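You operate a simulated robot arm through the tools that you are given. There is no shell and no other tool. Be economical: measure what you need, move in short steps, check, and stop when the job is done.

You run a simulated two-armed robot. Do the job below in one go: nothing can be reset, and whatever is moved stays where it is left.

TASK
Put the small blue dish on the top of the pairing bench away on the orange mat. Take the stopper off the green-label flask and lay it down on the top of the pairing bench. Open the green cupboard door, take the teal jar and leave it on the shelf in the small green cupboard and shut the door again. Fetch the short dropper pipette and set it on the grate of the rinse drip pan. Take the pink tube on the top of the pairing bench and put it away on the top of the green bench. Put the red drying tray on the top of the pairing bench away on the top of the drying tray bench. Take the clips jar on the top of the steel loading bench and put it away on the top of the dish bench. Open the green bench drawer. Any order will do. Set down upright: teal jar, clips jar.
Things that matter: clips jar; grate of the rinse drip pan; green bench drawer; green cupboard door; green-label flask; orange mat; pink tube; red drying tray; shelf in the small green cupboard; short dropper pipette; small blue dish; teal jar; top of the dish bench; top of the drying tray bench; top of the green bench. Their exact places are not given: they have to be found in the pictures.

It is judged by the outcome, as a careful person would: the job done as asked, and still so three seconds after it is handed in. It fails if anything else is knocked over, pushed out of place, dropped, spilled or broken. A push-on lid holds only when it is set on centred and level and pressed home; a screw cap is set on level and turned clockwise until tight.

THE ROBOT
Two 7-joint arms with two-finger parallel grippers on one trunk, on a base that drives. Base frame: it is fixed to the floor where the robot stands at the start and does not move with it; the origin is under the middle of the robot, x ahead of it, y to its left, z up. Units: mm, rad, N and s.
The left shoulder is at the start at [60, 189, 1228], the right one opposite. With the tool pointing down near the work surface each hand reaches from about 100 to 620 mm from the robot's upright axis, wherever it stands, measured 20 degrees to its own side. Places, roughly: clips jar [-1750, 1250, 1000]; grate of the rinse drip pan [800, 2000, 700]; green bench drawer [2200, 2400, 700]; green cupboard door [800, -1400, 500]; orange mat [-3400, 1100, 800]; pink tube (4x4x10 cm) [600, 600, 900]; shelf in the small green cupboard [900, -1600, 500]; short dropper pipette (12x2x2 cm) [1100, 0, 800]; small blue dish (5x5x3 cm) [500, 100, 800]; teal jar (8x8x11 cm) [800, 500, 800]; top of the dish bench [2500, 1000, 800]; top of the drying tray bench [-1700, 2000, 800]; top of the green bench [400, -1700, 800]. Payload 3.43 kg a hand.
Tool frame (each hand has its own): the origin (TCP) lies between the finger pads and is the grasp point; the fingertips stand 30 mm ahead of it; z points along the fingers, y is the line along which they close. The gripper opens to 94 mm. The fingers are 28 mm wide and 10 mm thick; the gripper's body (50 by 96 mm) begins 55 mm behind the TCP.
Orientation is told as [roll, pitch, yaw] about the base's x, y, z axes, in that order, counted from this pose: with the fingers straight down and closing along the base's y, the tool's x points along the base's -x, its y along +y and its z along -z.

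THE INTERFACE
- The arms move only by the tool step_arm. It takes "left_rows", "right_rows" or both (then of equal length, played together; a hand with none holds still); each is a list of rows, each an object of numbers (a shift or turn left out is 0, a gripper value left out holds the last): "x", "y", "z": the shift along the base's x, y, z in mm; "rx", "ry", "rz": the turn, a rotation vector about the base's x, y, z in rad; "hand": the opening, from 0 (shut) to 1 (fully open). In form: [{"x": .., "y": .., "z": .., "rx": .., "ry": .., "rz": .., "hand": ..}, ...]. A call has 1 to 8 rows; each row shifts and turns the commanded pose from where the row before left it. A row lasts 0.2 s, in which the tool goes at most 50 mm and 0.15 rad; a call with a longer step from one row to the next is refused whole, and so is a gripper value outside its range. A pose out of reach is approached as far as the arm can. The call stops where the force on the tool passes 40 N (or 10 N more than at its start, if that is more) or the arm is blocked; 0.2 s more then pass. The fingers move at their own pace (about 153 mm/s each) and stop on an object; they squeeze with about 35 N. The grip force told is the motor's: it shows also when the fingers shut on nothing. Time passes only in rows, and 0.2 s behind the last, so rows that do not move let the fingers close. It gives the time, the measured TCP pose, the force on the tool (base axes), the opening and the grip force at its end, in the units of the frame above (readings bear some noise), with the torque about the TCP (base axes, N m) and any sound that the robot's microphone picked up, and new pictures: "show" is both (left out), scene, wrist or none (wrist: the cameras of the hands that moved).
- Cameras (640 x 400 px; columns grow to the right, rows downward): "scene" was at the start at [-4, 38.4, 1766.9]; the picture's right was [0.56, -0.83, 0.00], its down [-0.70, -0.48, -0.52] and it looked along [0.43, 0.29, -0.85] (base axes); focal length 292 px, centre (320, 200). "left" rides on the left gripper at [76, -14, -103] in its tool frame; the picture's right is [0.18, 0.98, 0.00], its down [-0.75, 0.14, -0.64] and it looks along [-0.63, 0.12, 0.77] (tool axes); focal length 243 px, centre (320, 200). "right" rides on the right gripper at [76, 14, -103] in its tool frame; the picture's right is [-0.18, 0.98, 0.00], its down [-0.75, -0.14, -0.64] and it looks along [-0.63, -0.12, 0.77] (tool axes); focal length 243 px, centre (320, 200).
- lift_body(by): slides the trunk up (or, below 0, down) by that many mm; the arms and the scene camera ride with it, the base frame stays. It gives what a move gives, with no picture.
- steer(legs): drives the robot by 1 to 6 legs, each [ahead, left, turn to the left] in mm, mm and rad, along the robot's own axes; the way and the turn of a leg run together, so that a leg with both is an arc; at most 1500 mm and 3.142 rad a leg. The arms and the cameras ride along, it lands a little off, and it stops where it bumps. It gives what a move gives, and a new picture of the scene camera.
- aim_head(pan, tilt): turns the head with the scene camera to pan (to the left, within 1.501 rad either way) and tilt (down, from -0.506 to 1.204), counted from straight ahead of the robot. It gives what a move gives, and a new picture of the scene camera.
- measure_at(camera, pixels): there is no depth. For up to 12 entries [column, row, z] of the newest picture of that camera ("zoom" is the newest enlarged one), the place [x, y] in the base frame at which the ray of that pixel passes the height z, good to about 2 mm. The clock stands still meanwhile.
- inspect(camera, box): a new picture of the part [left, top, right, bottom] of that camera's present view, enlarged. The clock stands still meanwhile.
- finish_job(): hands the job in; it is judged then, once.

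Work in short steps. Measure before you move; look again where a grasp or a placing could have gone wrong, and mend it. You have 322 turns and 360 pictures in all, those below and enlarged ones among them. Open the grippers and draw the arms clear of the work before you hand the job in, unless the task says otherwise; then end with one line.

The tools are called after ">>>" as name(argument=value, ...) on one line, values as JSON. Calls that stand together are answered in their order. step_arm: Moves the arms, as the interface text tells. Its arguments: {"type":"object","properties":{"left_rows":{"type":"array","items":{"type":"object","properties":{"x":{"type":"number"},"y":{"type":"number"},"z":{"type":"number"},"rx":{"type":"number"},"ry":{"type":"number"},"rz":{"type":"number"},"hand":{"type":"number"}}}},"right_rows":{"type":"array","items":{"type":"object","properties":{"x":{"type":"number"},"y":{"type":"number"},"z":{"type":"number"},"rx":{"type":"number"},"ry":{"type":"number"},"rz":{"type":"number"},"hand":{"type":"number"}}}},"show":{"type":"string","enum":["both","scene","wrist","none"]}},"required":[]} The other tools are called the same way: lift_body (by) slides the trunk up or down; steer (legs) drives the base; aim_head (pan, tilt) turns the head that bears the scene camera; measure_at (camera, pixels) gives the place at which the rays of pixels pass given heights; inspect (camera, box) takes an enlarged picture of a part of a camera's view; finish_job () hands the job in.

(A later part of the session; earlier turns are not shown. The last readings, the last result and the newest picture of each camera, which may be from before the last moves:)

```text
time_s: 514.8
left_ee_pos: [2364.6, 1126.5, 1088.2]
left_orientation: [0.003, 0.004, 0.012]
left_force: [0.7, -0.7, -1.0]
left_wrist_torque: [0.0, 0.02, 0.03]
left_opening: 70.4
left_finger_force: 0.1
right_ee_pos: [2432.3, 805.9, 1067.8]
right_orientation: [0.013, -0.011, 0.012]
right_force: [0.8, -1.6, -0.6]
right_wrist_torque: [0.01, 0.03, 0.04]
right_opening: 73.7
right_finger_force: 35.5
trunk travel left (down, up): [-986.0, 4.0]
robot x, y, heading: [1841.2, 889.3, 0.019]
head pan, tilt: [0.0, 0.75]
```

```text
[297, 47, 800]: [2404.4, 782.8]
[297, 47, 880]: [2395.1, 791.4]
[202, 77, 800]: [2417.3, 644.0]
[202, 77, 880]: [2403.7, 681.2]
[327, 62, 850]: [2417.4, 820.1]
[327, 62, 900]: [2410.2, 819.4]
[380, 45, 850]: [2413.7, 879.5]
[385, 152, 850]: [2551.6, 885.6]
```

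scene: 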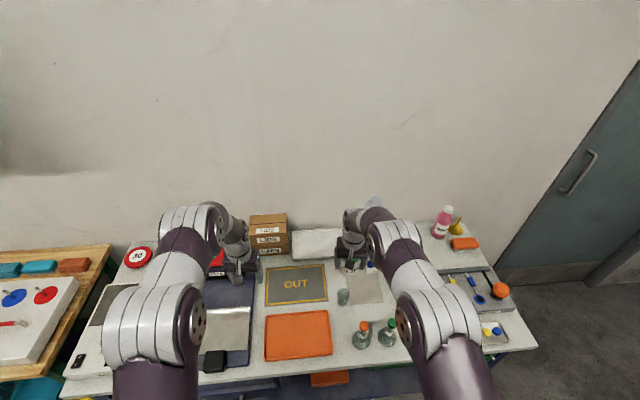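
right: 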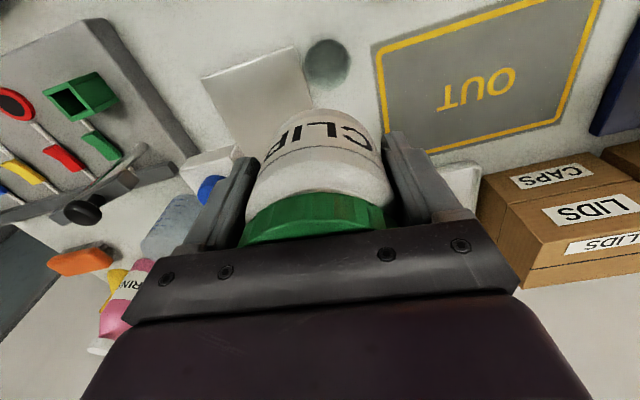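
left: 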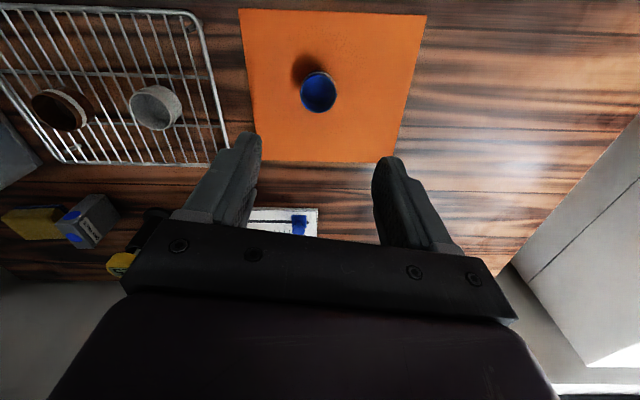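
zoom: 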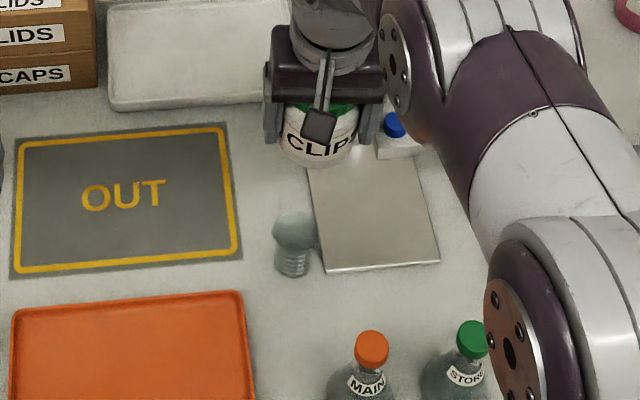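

True bench height is ≈853, so the free centre is (2345,790) – ~15 mm clear all round (the earlier touch was the beaker's rim; it still stands). I move there and lower carefully.

>>> step_arm(right_rows=[{"x": -29, "y": -5, "ry": 0.01}, {"x": -29, "y": -5}, {"x": -29, "y": -6}, {"z": -40}, {"z": -40}], show="wrist")

>>> inspect(camera="scene", box=[270, 240, 430, 350])

```text
time_s: 516.0
left_ee_pos: [2365.0, 1126.7, 1088.1]
left_orientation: [0.004, 0.004, 0.013]
left_force: [-0.4, 1.5, -0.2]
left_wrist_torque: [-0.03, 0.04, 0.02]
left_opening: 70.3
left_finger_force: 0.1
right_ee_pos: [2348.0, 788.9, 988.3]
right_orientation: [0.012, -0.001, 0.012]
right_force: [0.0, 0.4, -1.1]
right_wrist_torque: [0.0, 0.01, 0.01]
right_opening: 73.8
right_finger_force: 34.5
trunk travel left (down, up): [-986.0, 4.0]
robot x, y, heading: [1846.2, 890.9, 0.023]
head pan, tilt: [0.0, 0.75]
```

right: 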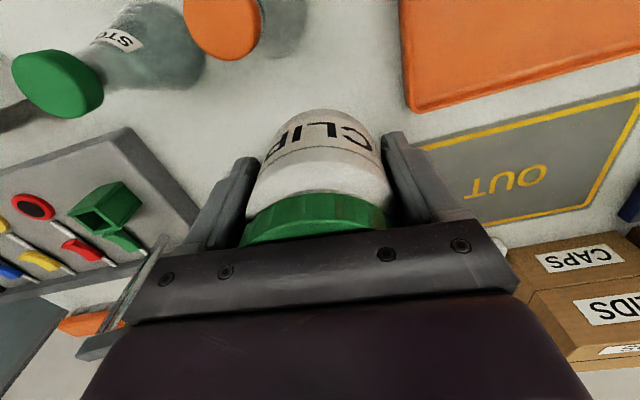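

```text
3.64 times, centred on (350, 295) of scene
```

zoom: 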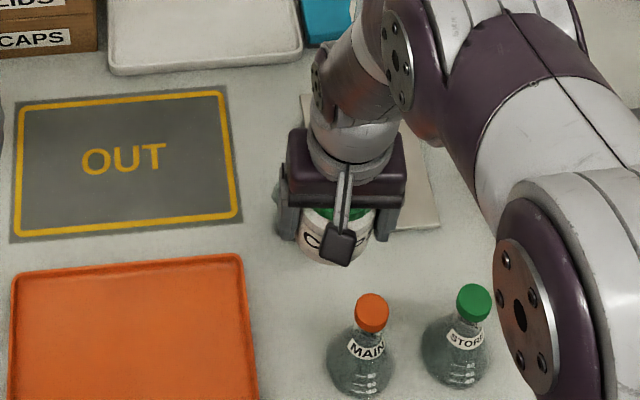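

I check flask 1's body and the tray edge in the wrist view before the final descent.

>>> measure_at(camera="right", pixels=[[222, 25, 960], [300, 20, 870], [285, 45, 870], [405, 108, 860], [190, 60, 870]])

```text
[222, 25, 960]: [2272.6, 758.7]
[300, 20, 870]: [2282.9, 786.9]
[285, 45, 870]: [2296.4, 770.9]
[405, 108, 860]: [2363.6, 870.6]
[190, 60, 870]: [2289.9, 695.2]
```

Positions agree (flask 1 at ≈(2272,759)). I lower to the surface.

>>> step_arm(right_rows=[{"z": -25}, {"z": -20}, {"z": -10}, {"z": -5}, {"z": -5}, {"z": -4}, {"z": -4}], show="wrist")

```text
time_s: 517.6
left_ee_pos: [2362.9, 1127.8, 1089.8]
left_orientation: [0.001, 0.003, 0.012]
left_force: [-0.2, 0.5, 0.5]
left_wrist_torque: [0.0, 0.0, 0.03]
left_opening: 70.5
left_finger_force: 0.0
right_ee_pos: [2344.4, 790.0, 916.0]
right_orientation: [0.012, -0.002, 0.013]
right_force: [-0.1, 0.0, 0.1]
right_wrist_torque: [0.01, 0.0, 0.0]
right_opening: 73.5
right_finger_force: 34.7
trunk travel left (down, up): [-986.0, 4.0]
robot x, y, heading: [1845.7, 889.3, 0.019]
head pan, tilt: [0.0, 0.75]
```

right: 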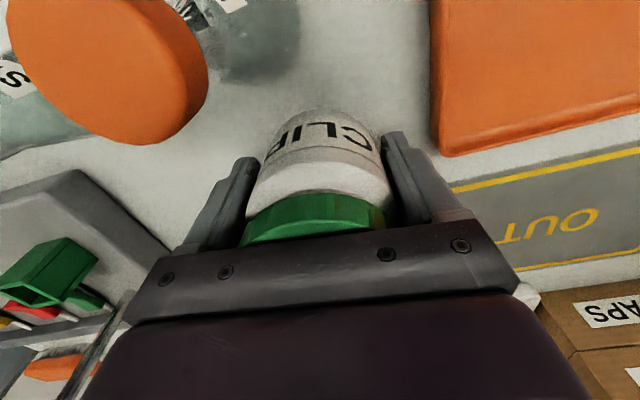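

Still free; I continue in small steps.

>>> step_arm(right_rows=[{"z": -4}, {"z": -4}, {"z": -4}, {"z": -4}, {"z": -4}, {"z": -4}, {"z": -4}, {"z": -4}], show="wrist")

```text
time_s: 519.2
left_ee_pos: [2359.1, 1128.0, 1089.5]
left_orientation: [0.0, 0.0, 0.013]
left_force: [0.3, 0.8, -0.7]
left_wrist_torque: [-0.02, 0.02, 0.0]
left_opening: 70.4
left_finger_force: 0.0
right_ee_pos: [2346.6, 790.8, 895.5]
right_orientation: [0.014, -0.013, 0.012]
right_force: [-7.7, -2.9, 25.2]
right_wrist_torque: [-0.41, 0.82, 0.0]
right_opening: 73.6
right_finger_force: 35.2
trunk travel left (down, up): [-986.0, 4.0]
robot x, y, heading: [1844.2, 889.2, 0.019]
head pan, tilt: [0.0, 0.75]
stopped in row 7 (right hand): the force on the tool passed its limit (the readings are from after the stop); the commanded pose is now the measured one
```

right: 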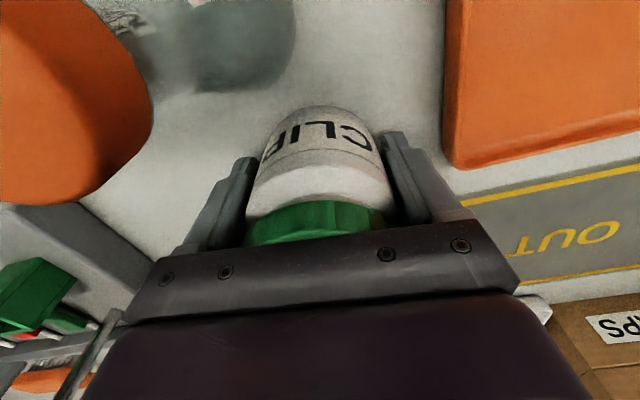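

Contact with the bench. I ease, open and rise straight up.

>>> step_arm(right_rows=[{"z": 2}, {"hand": 0.86}, {"hand": 0.9}, {"hand": 0.9}, {"z": 20}, {"z": 40}, {"z": 45}, {"z": 45}], show="both")

```text
time_s: 521.0
left_ee_pos: [2363.0, 1127.7, 1088.8]
left_orientation: [0.002, 0.002, 0.012]
left_force: [0.1, 0.1, 0.4]
left_wrist_torque: [0.02, -0.04, -0.01]
left_opening: 70.6
left_finger_force: 0.0
right_ee_pos: [2347.4, 790.2, 1043.6]
right_orientation: [0.013, -0.011, 0.012]
right_force: [0.3, 0.1, -0.2]
right_wrist_torque: [0.02, 0.01, 0.0]
right_opening: 84.9
right_finger_force: 0.0
trunk travel left (down, up): [-986.0, 4.0]
robot x, y, heading: [1846.5, 891.1, 0.019]
head pan, tilt: [0.0, 0.75]
```

scene: 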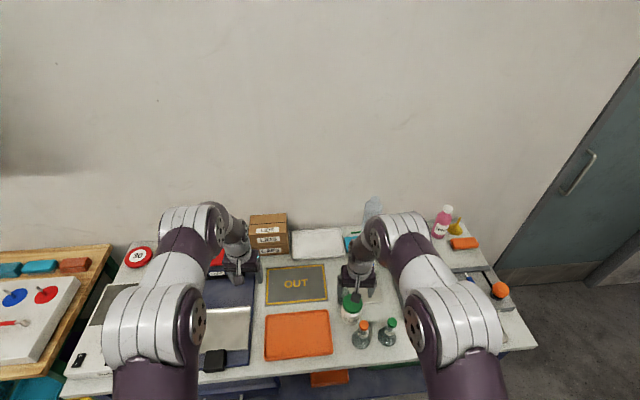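
right: 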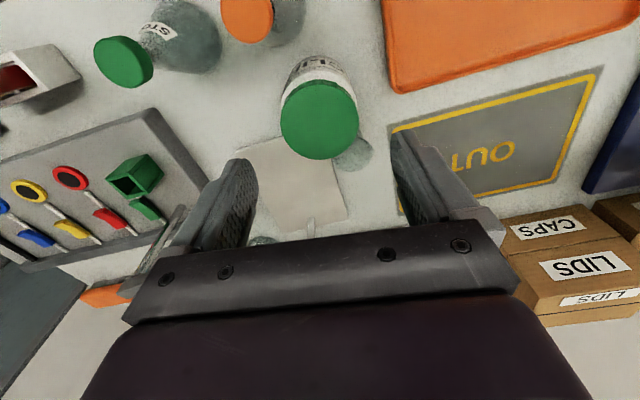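

The clips jar stands upright. Last job: the green-label flask's stopper. I drive back around to the front of the pairing bench.

>>> steer(legs=[[-330, 0, 0], [0, -1200, -0.02], [0, -480, 0], [-1500, 0, 0], [-420, 0, 0], [0, 820, 0]])

>>> aim_head(pan=0.0, tilt=0.75)

```text
time_s: 544.7
left_ee_pos: [68.1, 172.1, 1090.5]
left_orientation: [0.004, 0.004, 0.068]
left_force: [-0.4, -0.2, -0.1]
left_wrist_torque: [-0.01, 0.0, 0.03]
left_opening: 70.6
left_finger_force: 0.1
right_ee_pos: [70.9, -164.9, 1042.0]
right_orientation: [0.016, -0.012, 0.07]
right_force: [-0.6, -0.4, 0.1]
right_wrist_torque: [-0.01, 0.02, 0.01]
right_opening: 84.7
right_finger_force: 0.0
trunk travel left (down, up): [-986.0, 4.0]
robot x, y, heading: [-438.4, -95.0, 0.079]
head pan, tilt: [0.0, 0.75]
```

scene: 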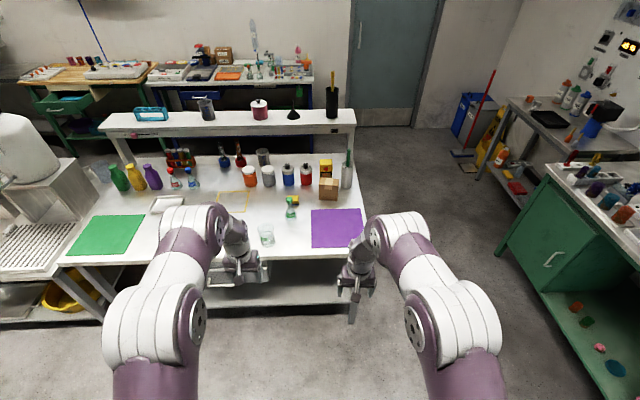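

```text
time_s: 545.3
left_ee_pos: [67.9, 171.6, 1089.5]
left_orientation: [0.004, 0.004, 0.068]
left_force: [0.5, 0.4, -0.7]
left_wrist_torque: [0.01, -0.03, -0.01]
left_opening: 70.6
left_finger_force: 0.1
right_ee_pos: [71.3, -165.1, 1043.5]
right_orientation: [0.014, -0.011, 0.069]
right_force: [-0.2, -0.8, 0.8]
right_wrist_torque: [0.01, 0.0, 0.0]
right_opening: 84.5
right_finger_force: 0.1
trunk travel left (down, up): [-986.0, 4.0]
robot x, y, heading: [-433.1, -95.5, 0.077]
head pan, tilt: [0.0, 0.75]
```

scene: 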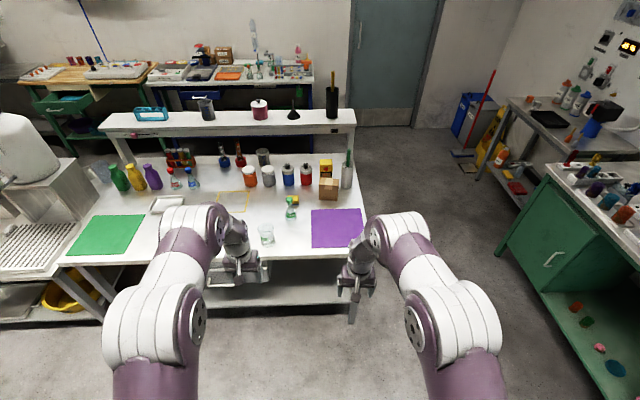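

I line up: heading to 0, then approach so the flask lies ahead of the right hand.

>>> steer(legs=[[0, 0, -0.077], [0, 245, 0], [460, 0, 0]])

>>> inspect(camera="right", box=[0, 0, 640, 400])

>>> inspect(camera="scene", box=[220, 180, 420, 330])

```text
time_s: 549.9
left_ee_pos: [539.4, 375.9, 1089.9]
left_orientation: [0.005, 0.0, -0.008]
left_force: [0.1, -0.2, -0.9]
left_wrist_torque: [-0.03, -0.04, -0.01]
left_opening: 70.6
left_finger_force: 0.0
right_ee_pos: [519.5, 39.3, 1043.2]
right_orientation: [0.016, -0.013, -0.007]
right_force: [0.3, 0.4, 0.9]
right_wrist_torque: [-0.01, -0.01, -0.02]
right_opening: 84.6
right_finger_force: 0.1
trunk travel left (down, up): [-986.0, 4.0]
robot x, y, heading: [22.1, 150.5, -0.002]
head pan, tilt: [0.0, 0.75]
```

scene: 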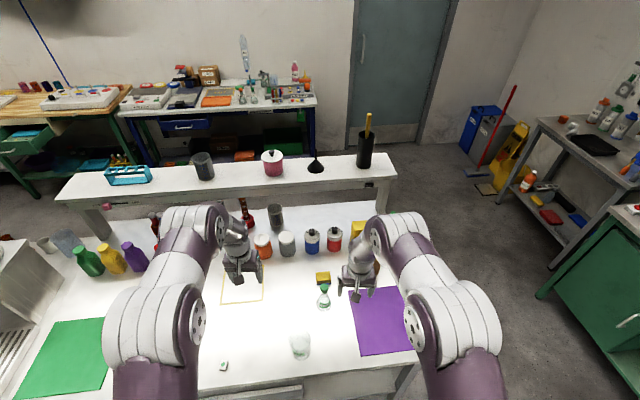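

```text
1.00 times, centred on (320, 200) of right
```

zoom: 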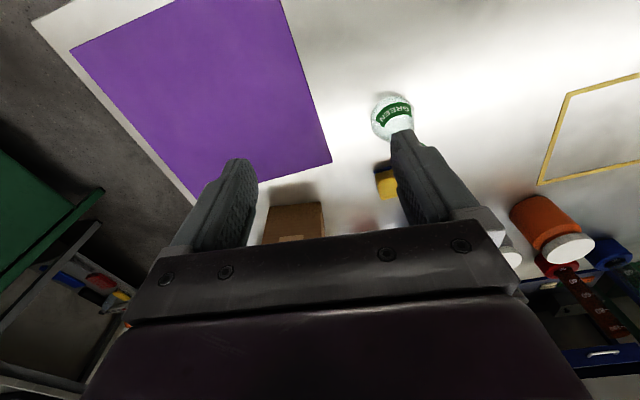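

```text
2.67 times, centred on (320, 255) of scene
```

zoom: 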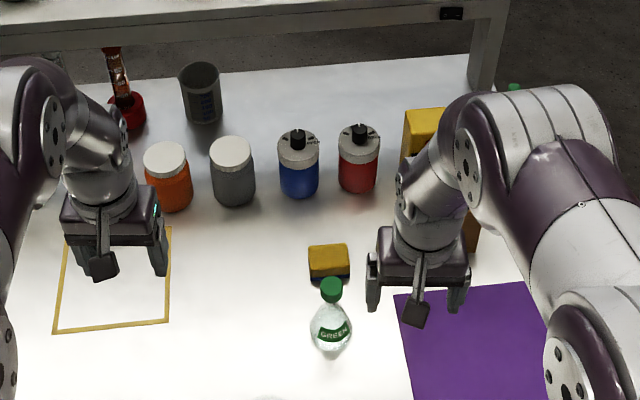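

I bring the right hand over the flask.

>>> step_arm(right_rows=[{"x": 12, "y": 23, "hand": 0.5}, {"x": 12, "y": 23}, {"x": 12, "y": 23}, {"x": 8, "y": 20}], show="wrist")

```text
time_s: 550.9
left_ee_pos: [541.5, 376.4, 1089.2]
left_orientation: [0.002, 0.003, -0.007]
left_force: [0.0, 0.1, -0.3]
left_wrist_torque: [0.01, -0.02, -0.01]
left_opening: 70.6
left_finger_force: 0.2
right_ee_pos: [564.7, 129.7, 1041.9]
right_orientation: [0.015, -0.011, -0.009]
right_force: [-0.1, 0.6, -0.6]
right_wrist_torque: [-0.01, 0.0, -0.03]
right_opening: 46.8
right_finger_force: 0.0
trunk travel left (down, up): [-986.0, 4.0]
robot x, y, heading: [18.9, 151.5, -0.004]
head pan, tilt: [0.0, 0.75]
```

right: 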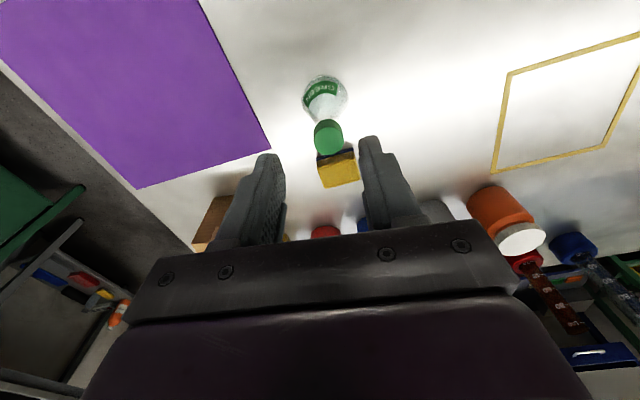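

I measure the flask base (324,90) and the stopper top (329,137) at several heights.

>>> measure_at(camera="right", pixels=[[324, 92, 810], [329, 137, 900], [329, 137, 920], [329, 137, 940], [314, 137, 920], [344, 137, 920]])

>>> measure_at(camera="scene", pixels=[[324, 287, 900], [324, 287, 920], [324, 309, 800]])

```text
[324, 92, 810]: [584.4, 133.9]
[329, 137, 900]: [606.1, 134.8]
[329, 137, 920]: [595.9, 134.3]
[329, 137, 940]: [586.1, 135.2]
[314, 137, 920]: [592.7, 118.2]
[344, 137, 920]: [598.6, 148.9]
```

```text
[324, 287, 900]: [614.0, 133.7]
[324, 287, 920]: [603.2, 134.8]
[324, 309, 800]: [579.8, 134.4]
```

Stopper centre ≈(588,134), top ≈938, Ø≈30. I lower onto it and close.

>>> step_arm(right_rows=[{"x": 8, "y": 2, "z": -35}, {"x": 8, "y": 2, "z": -35}, {"x": 7, "z": -30}, {"hand": 0.2}, {"hand": 0}, {"hand": 0}], show="both")

```text
time_s: 552.3
left_ee_pos: [541.8, 374.9, 1089.2]
left_orientation: [0.004, 0.003, -0.009]
left_force: [-0.8, -0.7, -0.5]
left_wrist_torque: [0.01, -0.01, 0.0]
left_opening: 70.5
left_finger_force: 0.0
right_ee_pos: [587.9, 133.4, 946.7]
right_orientation: [0.015, -0.017, -0.006]
right_force: [-0.3, -0.6, -0.3]
right_wrist_torque: [0.03, 0.04, 0.01]
right_opening: 27.7
right_finger_force: 35.5
trunk travel left (down, up): [-986.0, 4.0]
robot x, y, heading: [21.2, 148.6, 0.001]
head pan, tilt: [0.0, 0.75]
```

scene: 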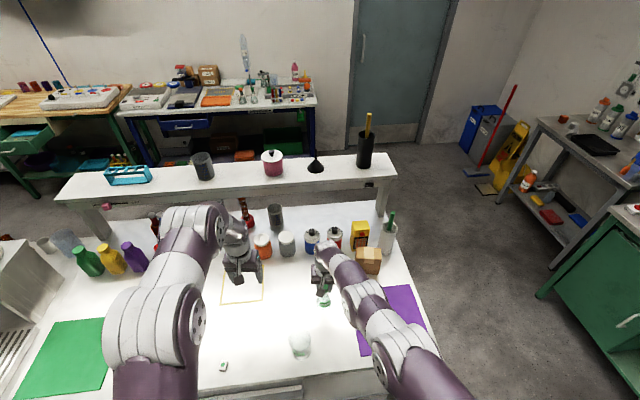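
right: 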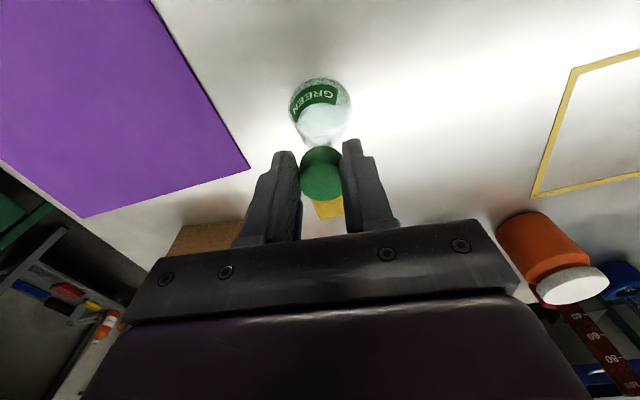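

Stopper gripped (27.7 mm). I lift a little and watch whether the flask follows.

>>> step_arm(right_rows=[{"z": 3}, {"z": 4}, {"z": 5}, {"z": 6}], show="wrist")

>>> inspect(camera="scene", box=[280, 240, 380, 330])

```text
time_s: 553.3
left_ee_pos: [541.1, 375.7, 1088.3]
left_orientation: [0.002, 0.004, -0.008]
left_force: [-0.1, 0.0, 0.6]
left_wrist_torque: [-0.02, -0.03, 0.02]
left_opening: 70.2
left_finger_force: 0.0
right_ee_pos: [587.7, 132.9, 961.3]
right_orientation: [0.015, -0.011, -0.009]
right_force: [-0.5, 0.3, -1.4]
right_wrist_torque: [0.01, 0.0, 0.0]
right_opening: 28.0
right_finger_force: 35.4
trunk travel left (down, up): [-986.0, 4.0]
robot x, y, heading: [20.4, 152.8, 0.003]
head pan, tilt: [0.0, 0.75]
```

right: 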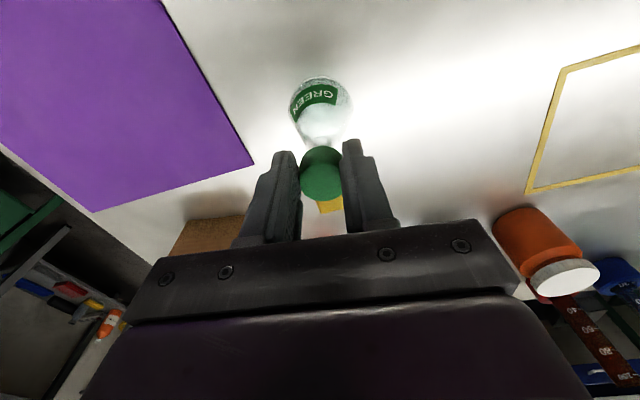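

```text
4.44 times, centred on (330, 285) of scene
```

zoom: 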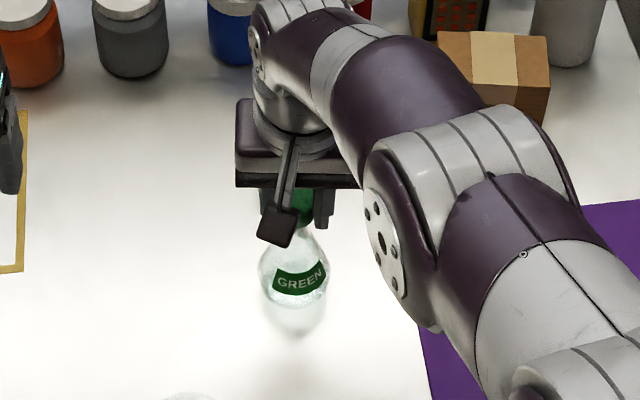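

The flask comes along, so I need the second hand to hold it. I set the flask back down (keeping the stopper gripped) while turning the left hand 90°.

>>> step_arm(right_rows=[{"z": -5}, {"z": -4}, {"z": -4}, {"z": -2}, {}, {}, {}, {}], left_rows=[{"rz": -0.143, "y": 0}, {"rz": -0.143}, {"rz": -0.143}, {"rz": -0.143}, {"rz": -0.143}, {"rz": -0.143}, {"rz": -0.143}, {"rz": -0.143}], show="none")

>>> step_arm(left_rows=[{"rz": -0.143}, {"rz": -0.143}, {"rz": -0.13}, {"rx": -0.13, "z": -15}, {"rx": -0.13, "z": -15}, {"rx": -0.13, "z": -15}, {"rx": -0.13, "z": -15}, {"rx": -0.13, "z": -15}], show="both")

```text
time_s: 555.1
left_ee_pos: [541.8, 375.5, 1089.5]
left_orientation: [0.001, 0.003, -1.156]
left_force: [-0.3, 0.4, 0.1]
left_wrist_torque: [-0.03, 0.02, 0.02]
left_opening: 70.6
left_finger_force: 0.1
right_ee_pos: [587.9, 133.5, 946.5]
right_orientation: [0.016, -0.013, -0.009]
right_force: [0.7, -0.9, -1.2]
right_wrist_torque: [0.0, 0.0, -0.01]
right_opening: 27.8
right_finger_force: 34.9
trunk travel left (down, up): [-986.0, 4.0]
robot x, y, heading: [21.1, 153.6, -0.0]
head pan, tilt: [0.0, 0.75]
```

```text
time_s: 556.9
left_ee_pos: [541.9, 376.9, 1013.7]
left_orientation: [0.0, -0.651, -1.567]
left_force: [0.5, 0.2, -0.8]
left_wrist_torque: [-0.03, 0.0, 0.02]
left_opening: 70.7
left_finger_force: 0.0
right_ee_pos: [587.2, 132.8, 945.2]
right_orientation: [0.013, -0.011, -0.009]
right_force: [-0.2, -0.1, -0.5]
right_wrist_torque: [-0.01, 0.03, 0.01]
right_opening: 27.8
right_finger_force: 34.8
trunk travel left (down, up): [-986.0, 4.0]
robot x, y, heading: [15.4, 151.1, -0.003]
head pan, tilt: [0.0, 0.75]
```

scene: 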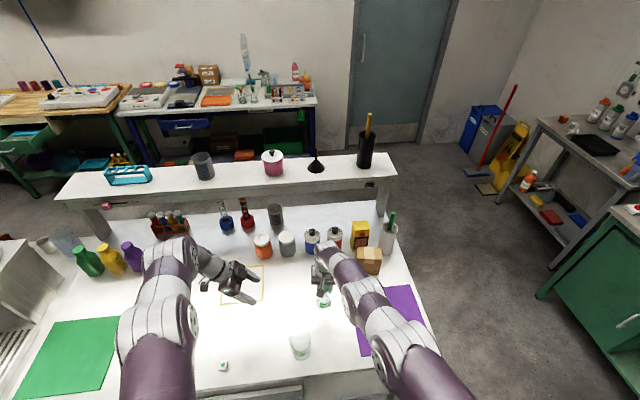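
left: 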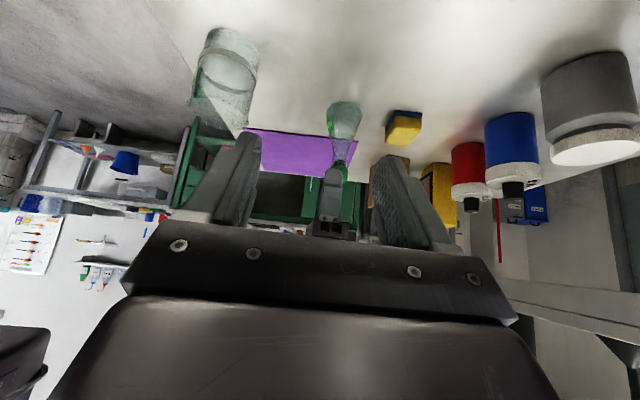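

The flask is in view, sponge beside it. I finish the tilt and bring the left hand to its approach point.

>>> step_arm(left_rows=[{"rx": -0.125, "x": 12, "y": -25, "z": -15}, {"rx": -0.125, "x": 12, "y": -25, "z": -15}, {"x": 11, "y": -25, "z": -25}, {"x": 11, "y": -30, "z": -25}], show="wrist")

```text
time_s: 557.9
left_ee_pos: [546.0, 296.8, 957.1]
left_orientation: [0.0, -0.723, -1.566]
left_force: [0.9, -0.3, 0.3]
left_wrist_torque: [0.0, 0.03, -0.01]
left_opening: 70.4
left_finger_force: 0.0
left hand out of reach, approached as far as the arm can: row 1, 2
right_ee_pos: [588.3, 131.2, 944.6]
right_orientation: [0.013, -0.011, -0.007]
right_force: [0.2, 0.5, -0.8]
right_wrist_torque: [0.01, 0.01, 0.0]
right_opening: 27.9
right_finger_force: 35.0
trunk travel left (down, up): [-986.0, 4.0]
robot x, y, heading: [18.9, 146.2, -0.003]
head pan, tilt: [0.0, 0.75]
```

left: 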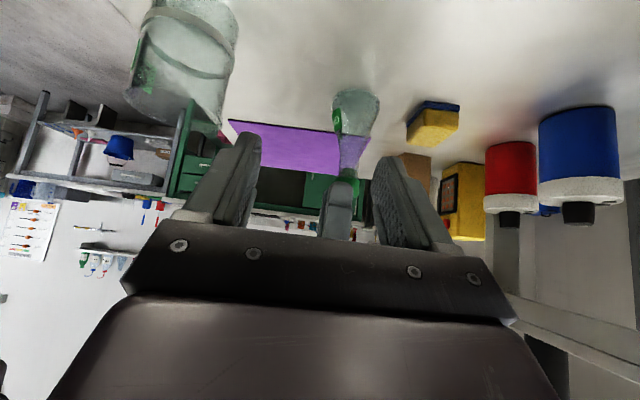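

Tilt 0.72 will do. I align x with the flask and approach to ~90 mm out.

>>> step_arm(left_rows=[{"x": 14, "y": -33, "z": -15}, {"x": 14, "y": -33, "z": -15}, {"x": 14, "y": -33, "z": -15}], show="both")

```text
time_s: 558.7
left_ee_pos: [566.3, 205.3, 926.3]
left_orientation: [0.003, -0.721, -1.566]
left_force: [0.3, 0.2, -0.6]
left_wrist_torque: [0.02, 0.01, 0.03]
left_opening: 70.3
left_finger_force: 0.0
left hand out of reach, approached as far as the arm can: row 2, 3
right_ee_pos: [587.8, 133.2, 946.2]
right_orientation: [0.014, -0.013, -0.007]
right_force: [0.5, 0.1, -0.9]
right_wrist_torque: [-0.04, -0.02, -0.02]
right_opening: 27.8
right_finger_force: 35.1
trunk travel left (down, up): [-986.0, 4.0]
robot x, y, heading: [19.5, 147.4, 0.001]
head pan, tilt: [0.0, 0.75]
```

scene: 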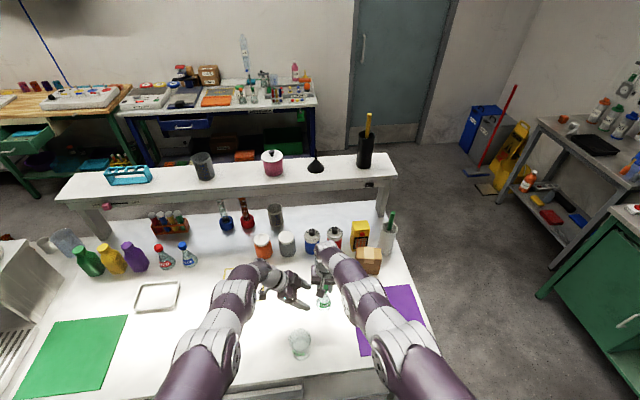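
left: 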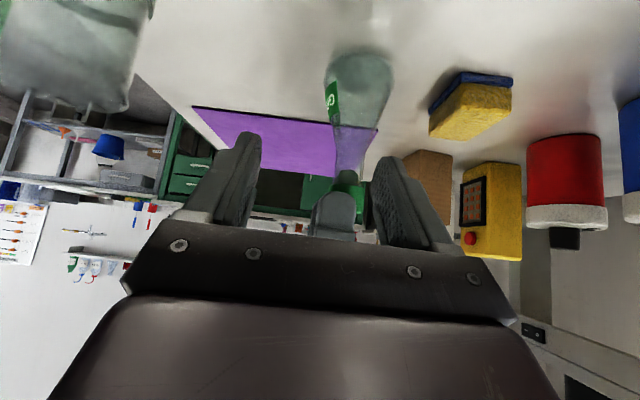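

The left arm is at its x limit, so I bring the flask 40 mm closer with the right hand (lift, shift, set down).

>>> step_arm(right_rows=[{"z": 8}, {"z": 8}, {"x": -20}, {"x": -22}, {"z": -8}, {"z": -7}], left_rows=[{}, {}, {"x": -10}, {"x": -10}, {}, {}], show="wrist")

```text
time_s: 560.1
left_ee_pos: [546.6, 205.4, 926.0]
left_orientation: [0.001, -0.723, -1.564]
left_force: [0.5, -0.2, 0.4]
left_wrist_torque: [0.0, -0.01, 0.0]
left_opening: 70.6
left_finger_force: 0.1
right_ee_pos: [546.4, 132.0, 947.3]
right_orientation: [0.013, -0.013, -0.008]
right_force: [0.1, -0.3, -0.1]
right_wrist_torque: [-0.03, 0.02, -0.04]
right_opening: 27.9
right_finger_force: 35.4
trunk travel left (down, up): [-986.0, 4.0]
robot x, y, heading: [18.3, 147.9, -0.002]
head pan, tilt: [0.0, 0.75]
```

right: 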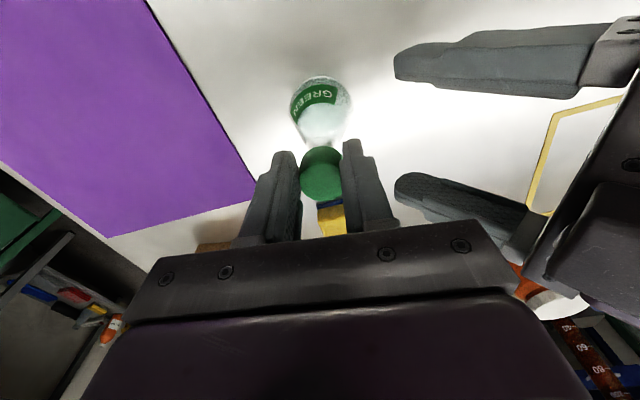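
left: 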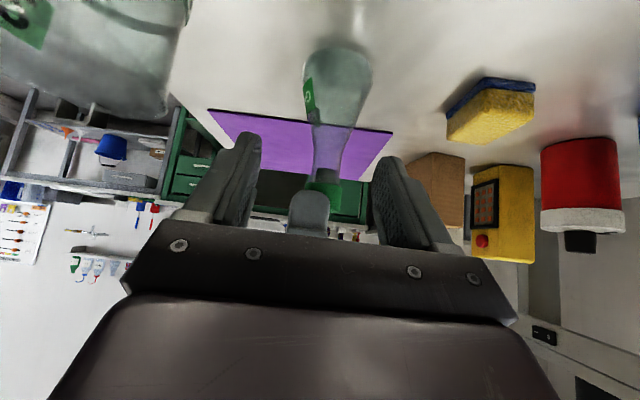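

Both hands are aligned at x≈546. I advance the left hand along its axis in steps.

>>> step_arm(left_rows=[{"y": -16, "z": -21}, {"y": -16, "z": -21}], show="wrist")

```text
time_s: 560.7
left_ee_pos: [611.3, 191.2, 950.7]
left_orientation: [0.184, -0.696, -1.673]
left_force: [-3.5, 5.9, -6.7]
left_wrist_torque: [-0.6, -0.25, 0.01]
left_opening: 74.5
left_finger_force: 3.2
left hand out of reach, approached as far as the arm can: row 2
right_ee_pos: [563.4, 135.6, 960.7]
right_orientation: [0.025, -0.049, -0.007]
right_force: [5.9, -0.5, 2.9]
right_wrist_torque: [0.03, 0.43, 0.04]
right_opening: 27.8
right_finger_force: 35.7
trunk travel left (down, up): [-986.0, 4.0]
robot x, y, heading: [19.3, 152.5, 0.003]
head pan, tilt: [0.0, 0.75]
stopped in row 2 (left hand): the force on the tool passed its limit (the readings are from after the stop); the commanded pose is now the measured one
```

left: 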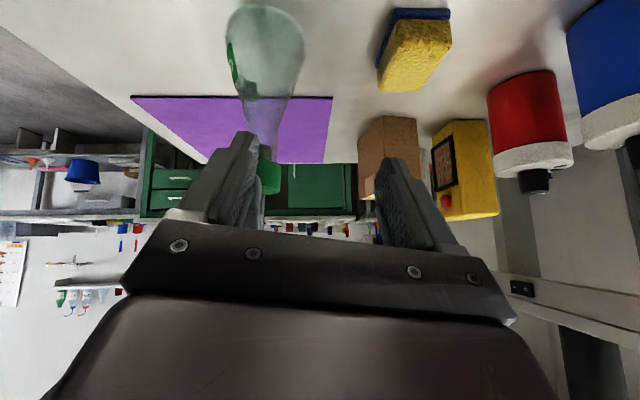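

The left arm hit its limit and swung sideways, touching the right hand. I withdraw the left hand at once and check the flask.

>>> step_arm(left_rows=[{"y": 25, "z": 10}, {"y": 40, "z": 15}, {"y": 40, "z": 15}], show="both")

```text
time_s: 561.5
left_ee_pos: [603.4, 296.2, 989.3]
left_orientation: [0.172, -0.7, -1.669]
left_force: [0.1, 0.1, 0.5]
left_wrist_torque: [0.05, 0.02, -0.01]
left_opening: 70.5
left_finger_force: 0.0
right_ee_pos: [559.8, 135.7, 959.5]
right_orientation: [0.021, -0.041, -0.007]
right_force: [-0.2, 0.2, -1.5]
right_wrist_torque: [-0.01, 0.0, 0.03]
right_opening: 28.1
right_finger_force: 34.6
trunk travel left (down, up): [-986.0, 4.0]
robot x, y, heading: [20.2, 152.1, 0.001]
head pan, tilt: [0.0, 0.75]
```

scene: 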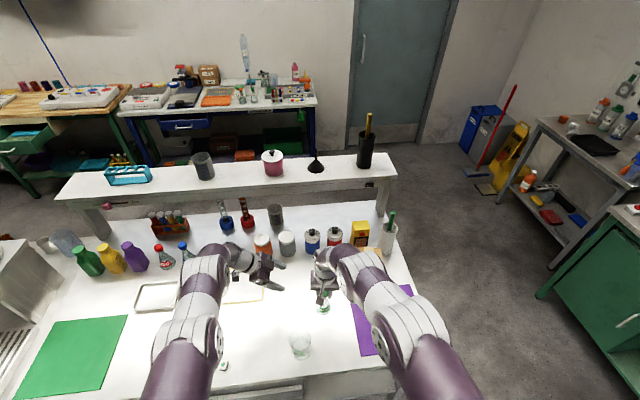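
left: 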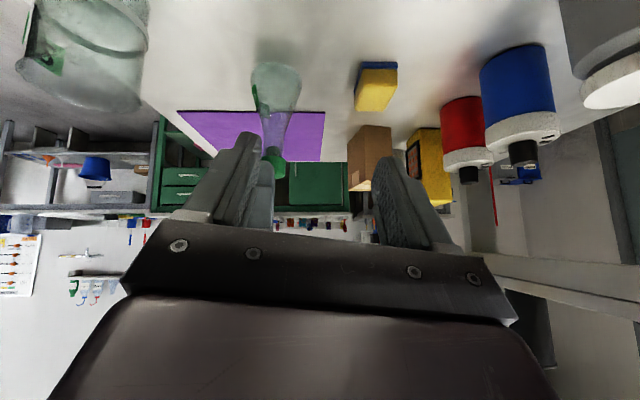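

The flask still hangs safely from the stopper. Low reach is the problem, so I do it in the air: raise the flask 110 mm (and 25 mm closer), and restore the left hand's orientation.

>>> step_arm(right_rows=[{"z": 30}, {"z": 30, "x": -8}, {"z": 30, "x": -8}, {"z": 20, "x": -8}], left_rows=[{"rx": -0.007, "ry": 0.133, "rz": -0.01, "z": 15}, {"x": -20, "z": 15}, {"x": -25, "z": 15}, {"x": -22, "z": 15}], show="both")

```text
time_s: 562.5
left_ee_pos: [518.1, 289.4, 1044.1]
left_orientation: [0.085, -0.707, -1.621]
left_force: [-0.6, 0.3, -0.6]
left_wrist_torque: [0.01, -0.01, 0.0]
left_opening: 70.6
left_finger_force: 0.0
left hand out of reach, approached as far as the arm can: row 1
right_ee_pos: [533.5, 134.7, 1068.5]
right_orientation: [0.022, -0.042, -0.006]
right_force: [-1.1, 0.7, -0.9]
right_wrist_torque: [-0.02, -0.01, 0.0]
right_opening: 27.7
right_finger_force: 35.0
trunk travel left (down, up): [-986.0, 4.0]
robot x, y, heading: [20.3, 151.7, 0.002]
head pan, tilt: [0.0, 0.75]
```

scene: 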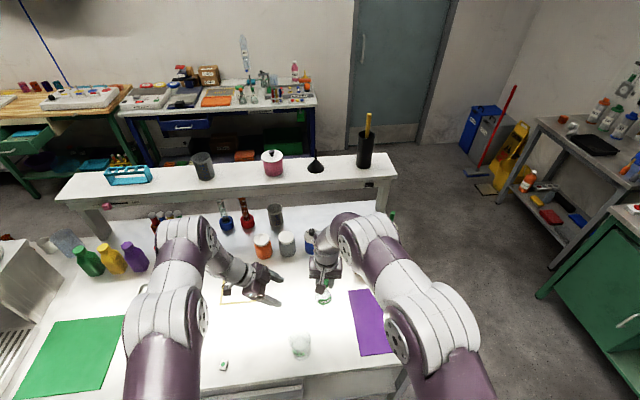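
right: 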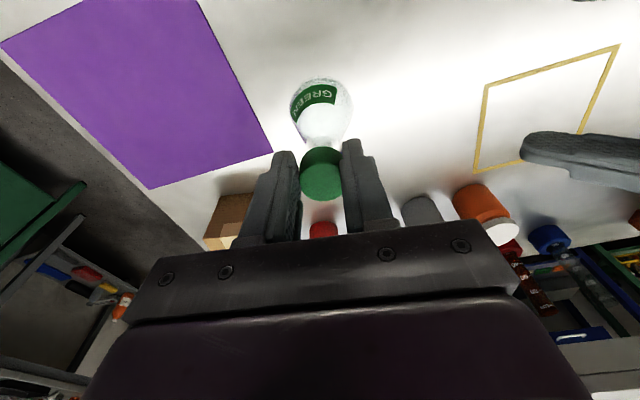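
left: 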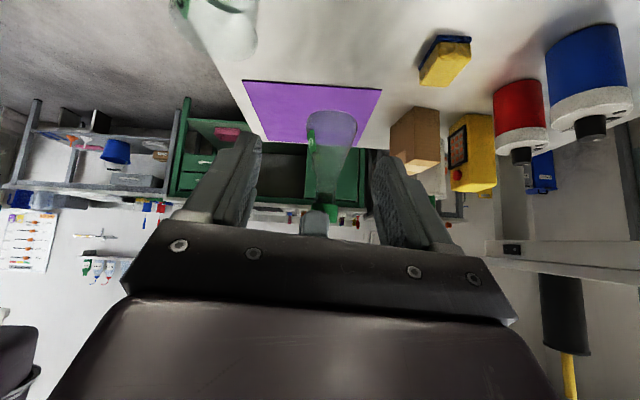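

Flask body centre is now ≈(533,135,961). I bring the left hand to the start of the approach line.

>>> step_arm(left_rows=[{"x": 5, "y": -38, "z": 4}, {"x": 4, "y": -38, "z": 4}], show="wrist")

```text
time_s: 563.1
left_ee_pos: [528.2, 211.9, 1051.7]
left_orientation: [0.085, -0.706, -1.618]
left_force: [-0.5, 0.0, 0.5]
left_wrist_torque: [0.01, -0.01, -0.01]
left_opening: 70.6
left_finger_force: 0.0
right_ee_pos: [534.5, 133.7, 1068.5]
right_orientation: [0.022, -0.041, -0.005]
right_force: [0.8, 0.3, -0.3]
right_wrist_torque: [-0.02, 0.01, 0.0]
right_opening: 28.0
right_finger_force: 35.1
trunk travel left (down, up): [-986.0, 4.0]
robot x, y, heading: [21.3, 147.0, 0.002]
head pan, tilt: [0.0, 0.75]
```

left: 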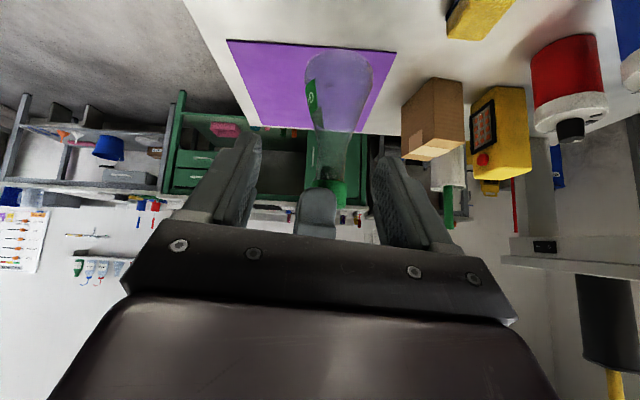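

Flask appears ~14 mm to the right of the aim line; I shift and advance 60 mm.

>>> step_arm(left_rows=[{"x": 13}, {"x": 1, "y": -19, "z": -22}, {"x": 1, "y": -19, "z": -22}], show="wrist")

```text
time_s: 563.9
left_ee_pos: [544.9, 175.5, 1008.4]
left_orientation: [0.085, -0.707, -1.618]
left_force: [-0.3, 0.2, -0.2]
left_wrist_torque: [0.0, 0.0, -0.02]
left_opening: 70.6
left_finger_force: 0.1
right_ee_pos: [535.0, 135.8, 1068.0]
right_orientation: [0.024, -0.042, -0.008]
right_force: [0.1, 0.1, -0.9]
right_wrist_torque: [0.0, 0.04, 0.0]
right_opening: 28.1
right_finger_force: 35.0
trunk travel left (down, up): [-986.0, 4.0]
robot x, y, heading: [21.3, 149.7, -0.0]
head pan, tilt: [0.0, 0.75]
```

left: 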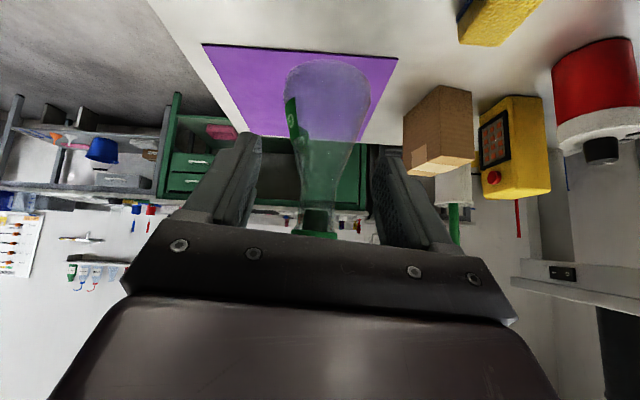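

Well aligned now. I advance the last 58 mm and close the left hand.

>>> step_arm(left_rows=[{"x": 2, "y": -13, "z": -15}, {"x": 2, "y": -13, "z": -15}, {"x": 1, "y": -12, "z": -14}], show="wrist")

```text
time_s: 564.5
left_ee_pos: [549.1, 150.2, 975.2]
left_orientation: [0.084, -0.707, -1.62]
left_force: [-0.7, 1.8, 0.6]
left_wrist_torque: [-0.13, -0.05, -0.04]
left_opening: 70.4
left_finger_force: 0.0
right_ee_pos: [534.9, 130.1, 1063.5]
right_orientation: [0.015, -0.038, -0.007]
right_force: [0.3, -0.6, -0.7]
right_wrist_torque: [-0.02, 0.01, 0.0]
right_opening: 27.8
right_finger_force: 35.1
trunk travel left (down, up): [-986.0, 4.0]
robot x, y, heading: [18.0, 146.5, 0.0]
head pan, tilt: [0.0, 0.75]
stopped in row 3 (left hand): the force on the tool passed its limit (the readings are from after the stop); the commanded pose is now the measured one
```

left: 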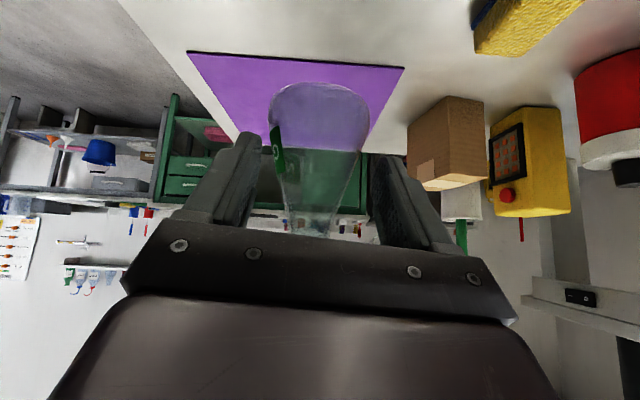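

The palm met the flask's neck/right finger lightly; the flask body is between the fingers, so I close gently here.

>>> step_arm(left_rows=[{"hand": 0.6}, {"hand": 0.45}, {"hand": 0.3}, {"hand": 0.15}, {"hand": 0}], show="wrist")

```text
time_s: 565.8
left_ee_pos: [548.7, 150.6, 974.9]
left_orientation: [0.085, -0.709, -1.618]
left_force: [-1.9, 4.1, -1.2]
left_wrist_torque: [-0.29, -0.17, -0.06]
left_opening: 0.0
left_finger_force: 32.9
right_ee_pos: [533.3, 129.3, 1066.3]
right_orientation: [0.015, -0.034, -0.009]
right_force: [1.1, -4.5, 1.7]
right_wrist_torque: [0.01, -0.03, -0.09]
right_opening: 27.8
right_finger_force: 35.2
trunk travel left (down, up): [-986.0, 4.0]
robot x, y, heading: [19.8, 152.7, 0.002]
head pan, tilt: [0.0, 0.75]
heard: snap
```

left: 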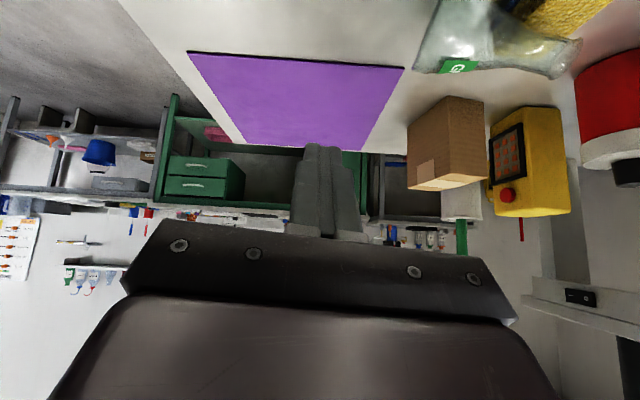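

A "snap": the stopper came off, but the flask slipped from the left fingers. I look at where it is.

>>> inspect(camera="scene", box=[240, 220, 420, 360])

>>> inspect(camera="right", box=[0, 0, 640, 400])

>>> inspect(camera="left", box=[380, 0, 640, 160])

```text
2.86 times, centred on (330, 290) of scene
```

zoom: 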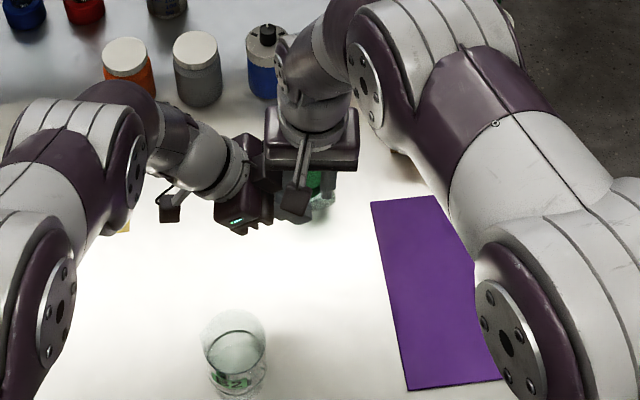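

```text
1.00 times, centred on (320, 200) of right
```

zoom: 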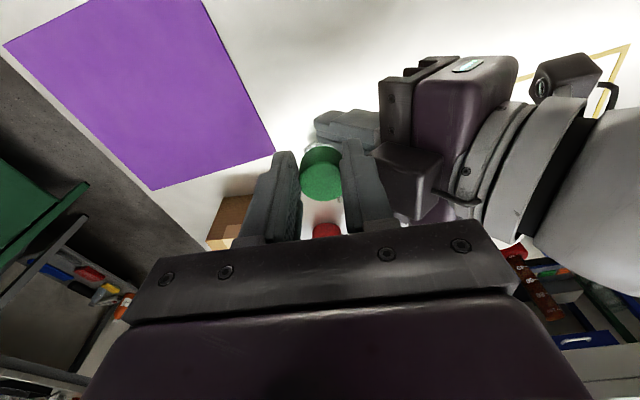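

```text
2.46 times, centred on (510, 80) of left
```

zoom: 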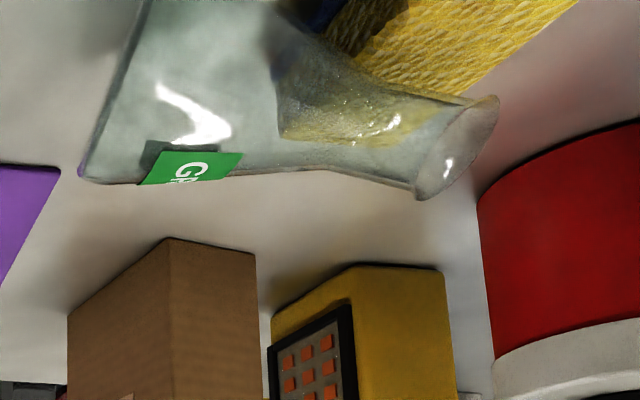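

The flask lies on its side by the sponge, unbroken; the stopper is in the right hand. First I draw the left hand away.

>>> step_arm(left_rows=[{"y": 20, "z": 15}, {"y": 35, "z": 25}, {"y": 40, "z": 20}, {"y": 40, "z": 10}, {"y": 40}, {"y": 30}], show="scene")

>>> inspect(camera="scene", box=[240, 220, 420, 360])

```text
time_s: 567.1
left_ee_pos: [549.5, 355.9, 1045.6]
left_orientation: [0.083, -0.712, -1.618]
left_force: [0.5, 0.5, 0.3]
left_wrist_torque: [-0.03, 0.0, 0.02]
left_opening: 0.1
left_finger_force: 32.3
right_ee_pos: [535.4, 131.1, 1064.7]
right_orientation: [0.014, -0.036, -0.009]
right_force: [-0.2, -0.6, 0.2]
right_wrist_torque: [-0.01, -0.02, -0.01]
right_opening: 27.9
right_finger_force: 34.9
trunk travel left (down, up): [-986.0, 4.0]
robot x, y, heading: [20.7, 150.8, 0.004]
head pan, tilt: [0.0, 0.75]
```

scene: 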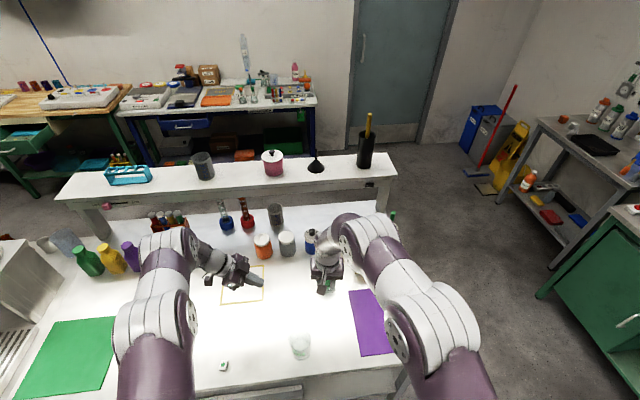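

```text
2.86 times, centred on (330, 290) of scene
```

zoom: 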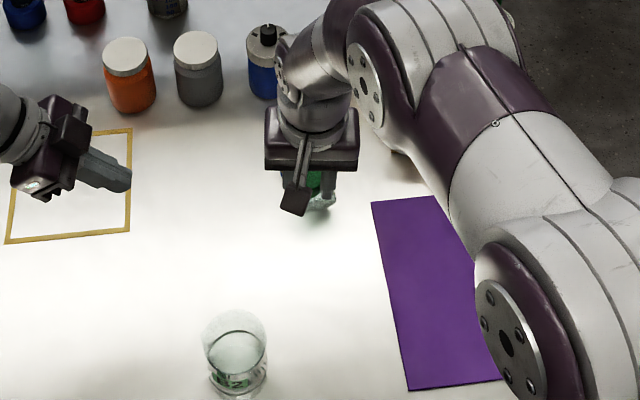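

I lay the stopper on the clear bench at about (500,85).

>>> step_arm(right_rows=[{"x": -18, "y": -23, "z": -40, "ry": 0.03}, {"x": -17, "y": -23, "z": -45}, {"z": -45}, {"z": -45}, {"z": -15}, {"z": -8}, {"z": -6}], show="wrist")

```text
refused: row 2 steps farther than a row can; nothing moved
```

Row too long; I split it.

>>> step_arm(right_rows=[{"x": -18, "y": -23, "z": -30, "ry": 0.03}, {"x": -17, "y": -23, "z": -35}, {"z": -45}, {"z": -45}, {"z": -35}, {"z": -8}, {"z": -6}], show="wrist")

```text
time_s: 568.8
left_ee_pos: [550.6, 354.7, 1046.7]
left_orientation: [0.083, -0.71, -1.621]
left_force: [-0.5, -0.1, 0.4]
left_wrist_torque: [-0.02, 0.0, -0.01]
left_opening: 0.0
left_finger_force: 32.9
right_ee_pos: [500.3, 85.1, 861.9]
right_orientation: [0.016, -0.007, -0.008]
right_force: [0.7, -0.2, 0.4]
right_wrist_torque: [0.01, 0.0, 0.02]
right_opening: 28.0
right_finger_force: 35.4
trunk travel left (down, up): [-986.0, 4.0]
robot x, y, heading: [19.6, 149.3, -0.0]
head pan, tilt: [0.0, 0.75]
```

right: 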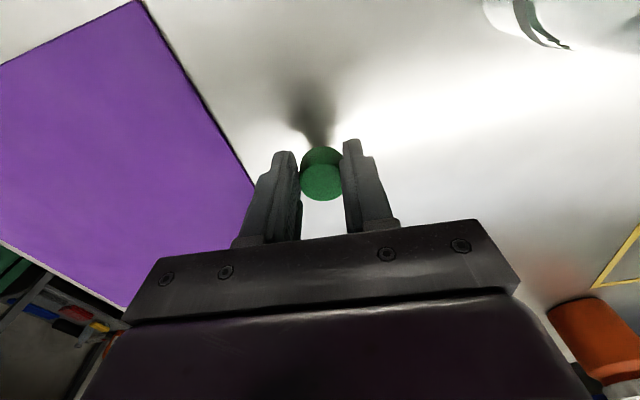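

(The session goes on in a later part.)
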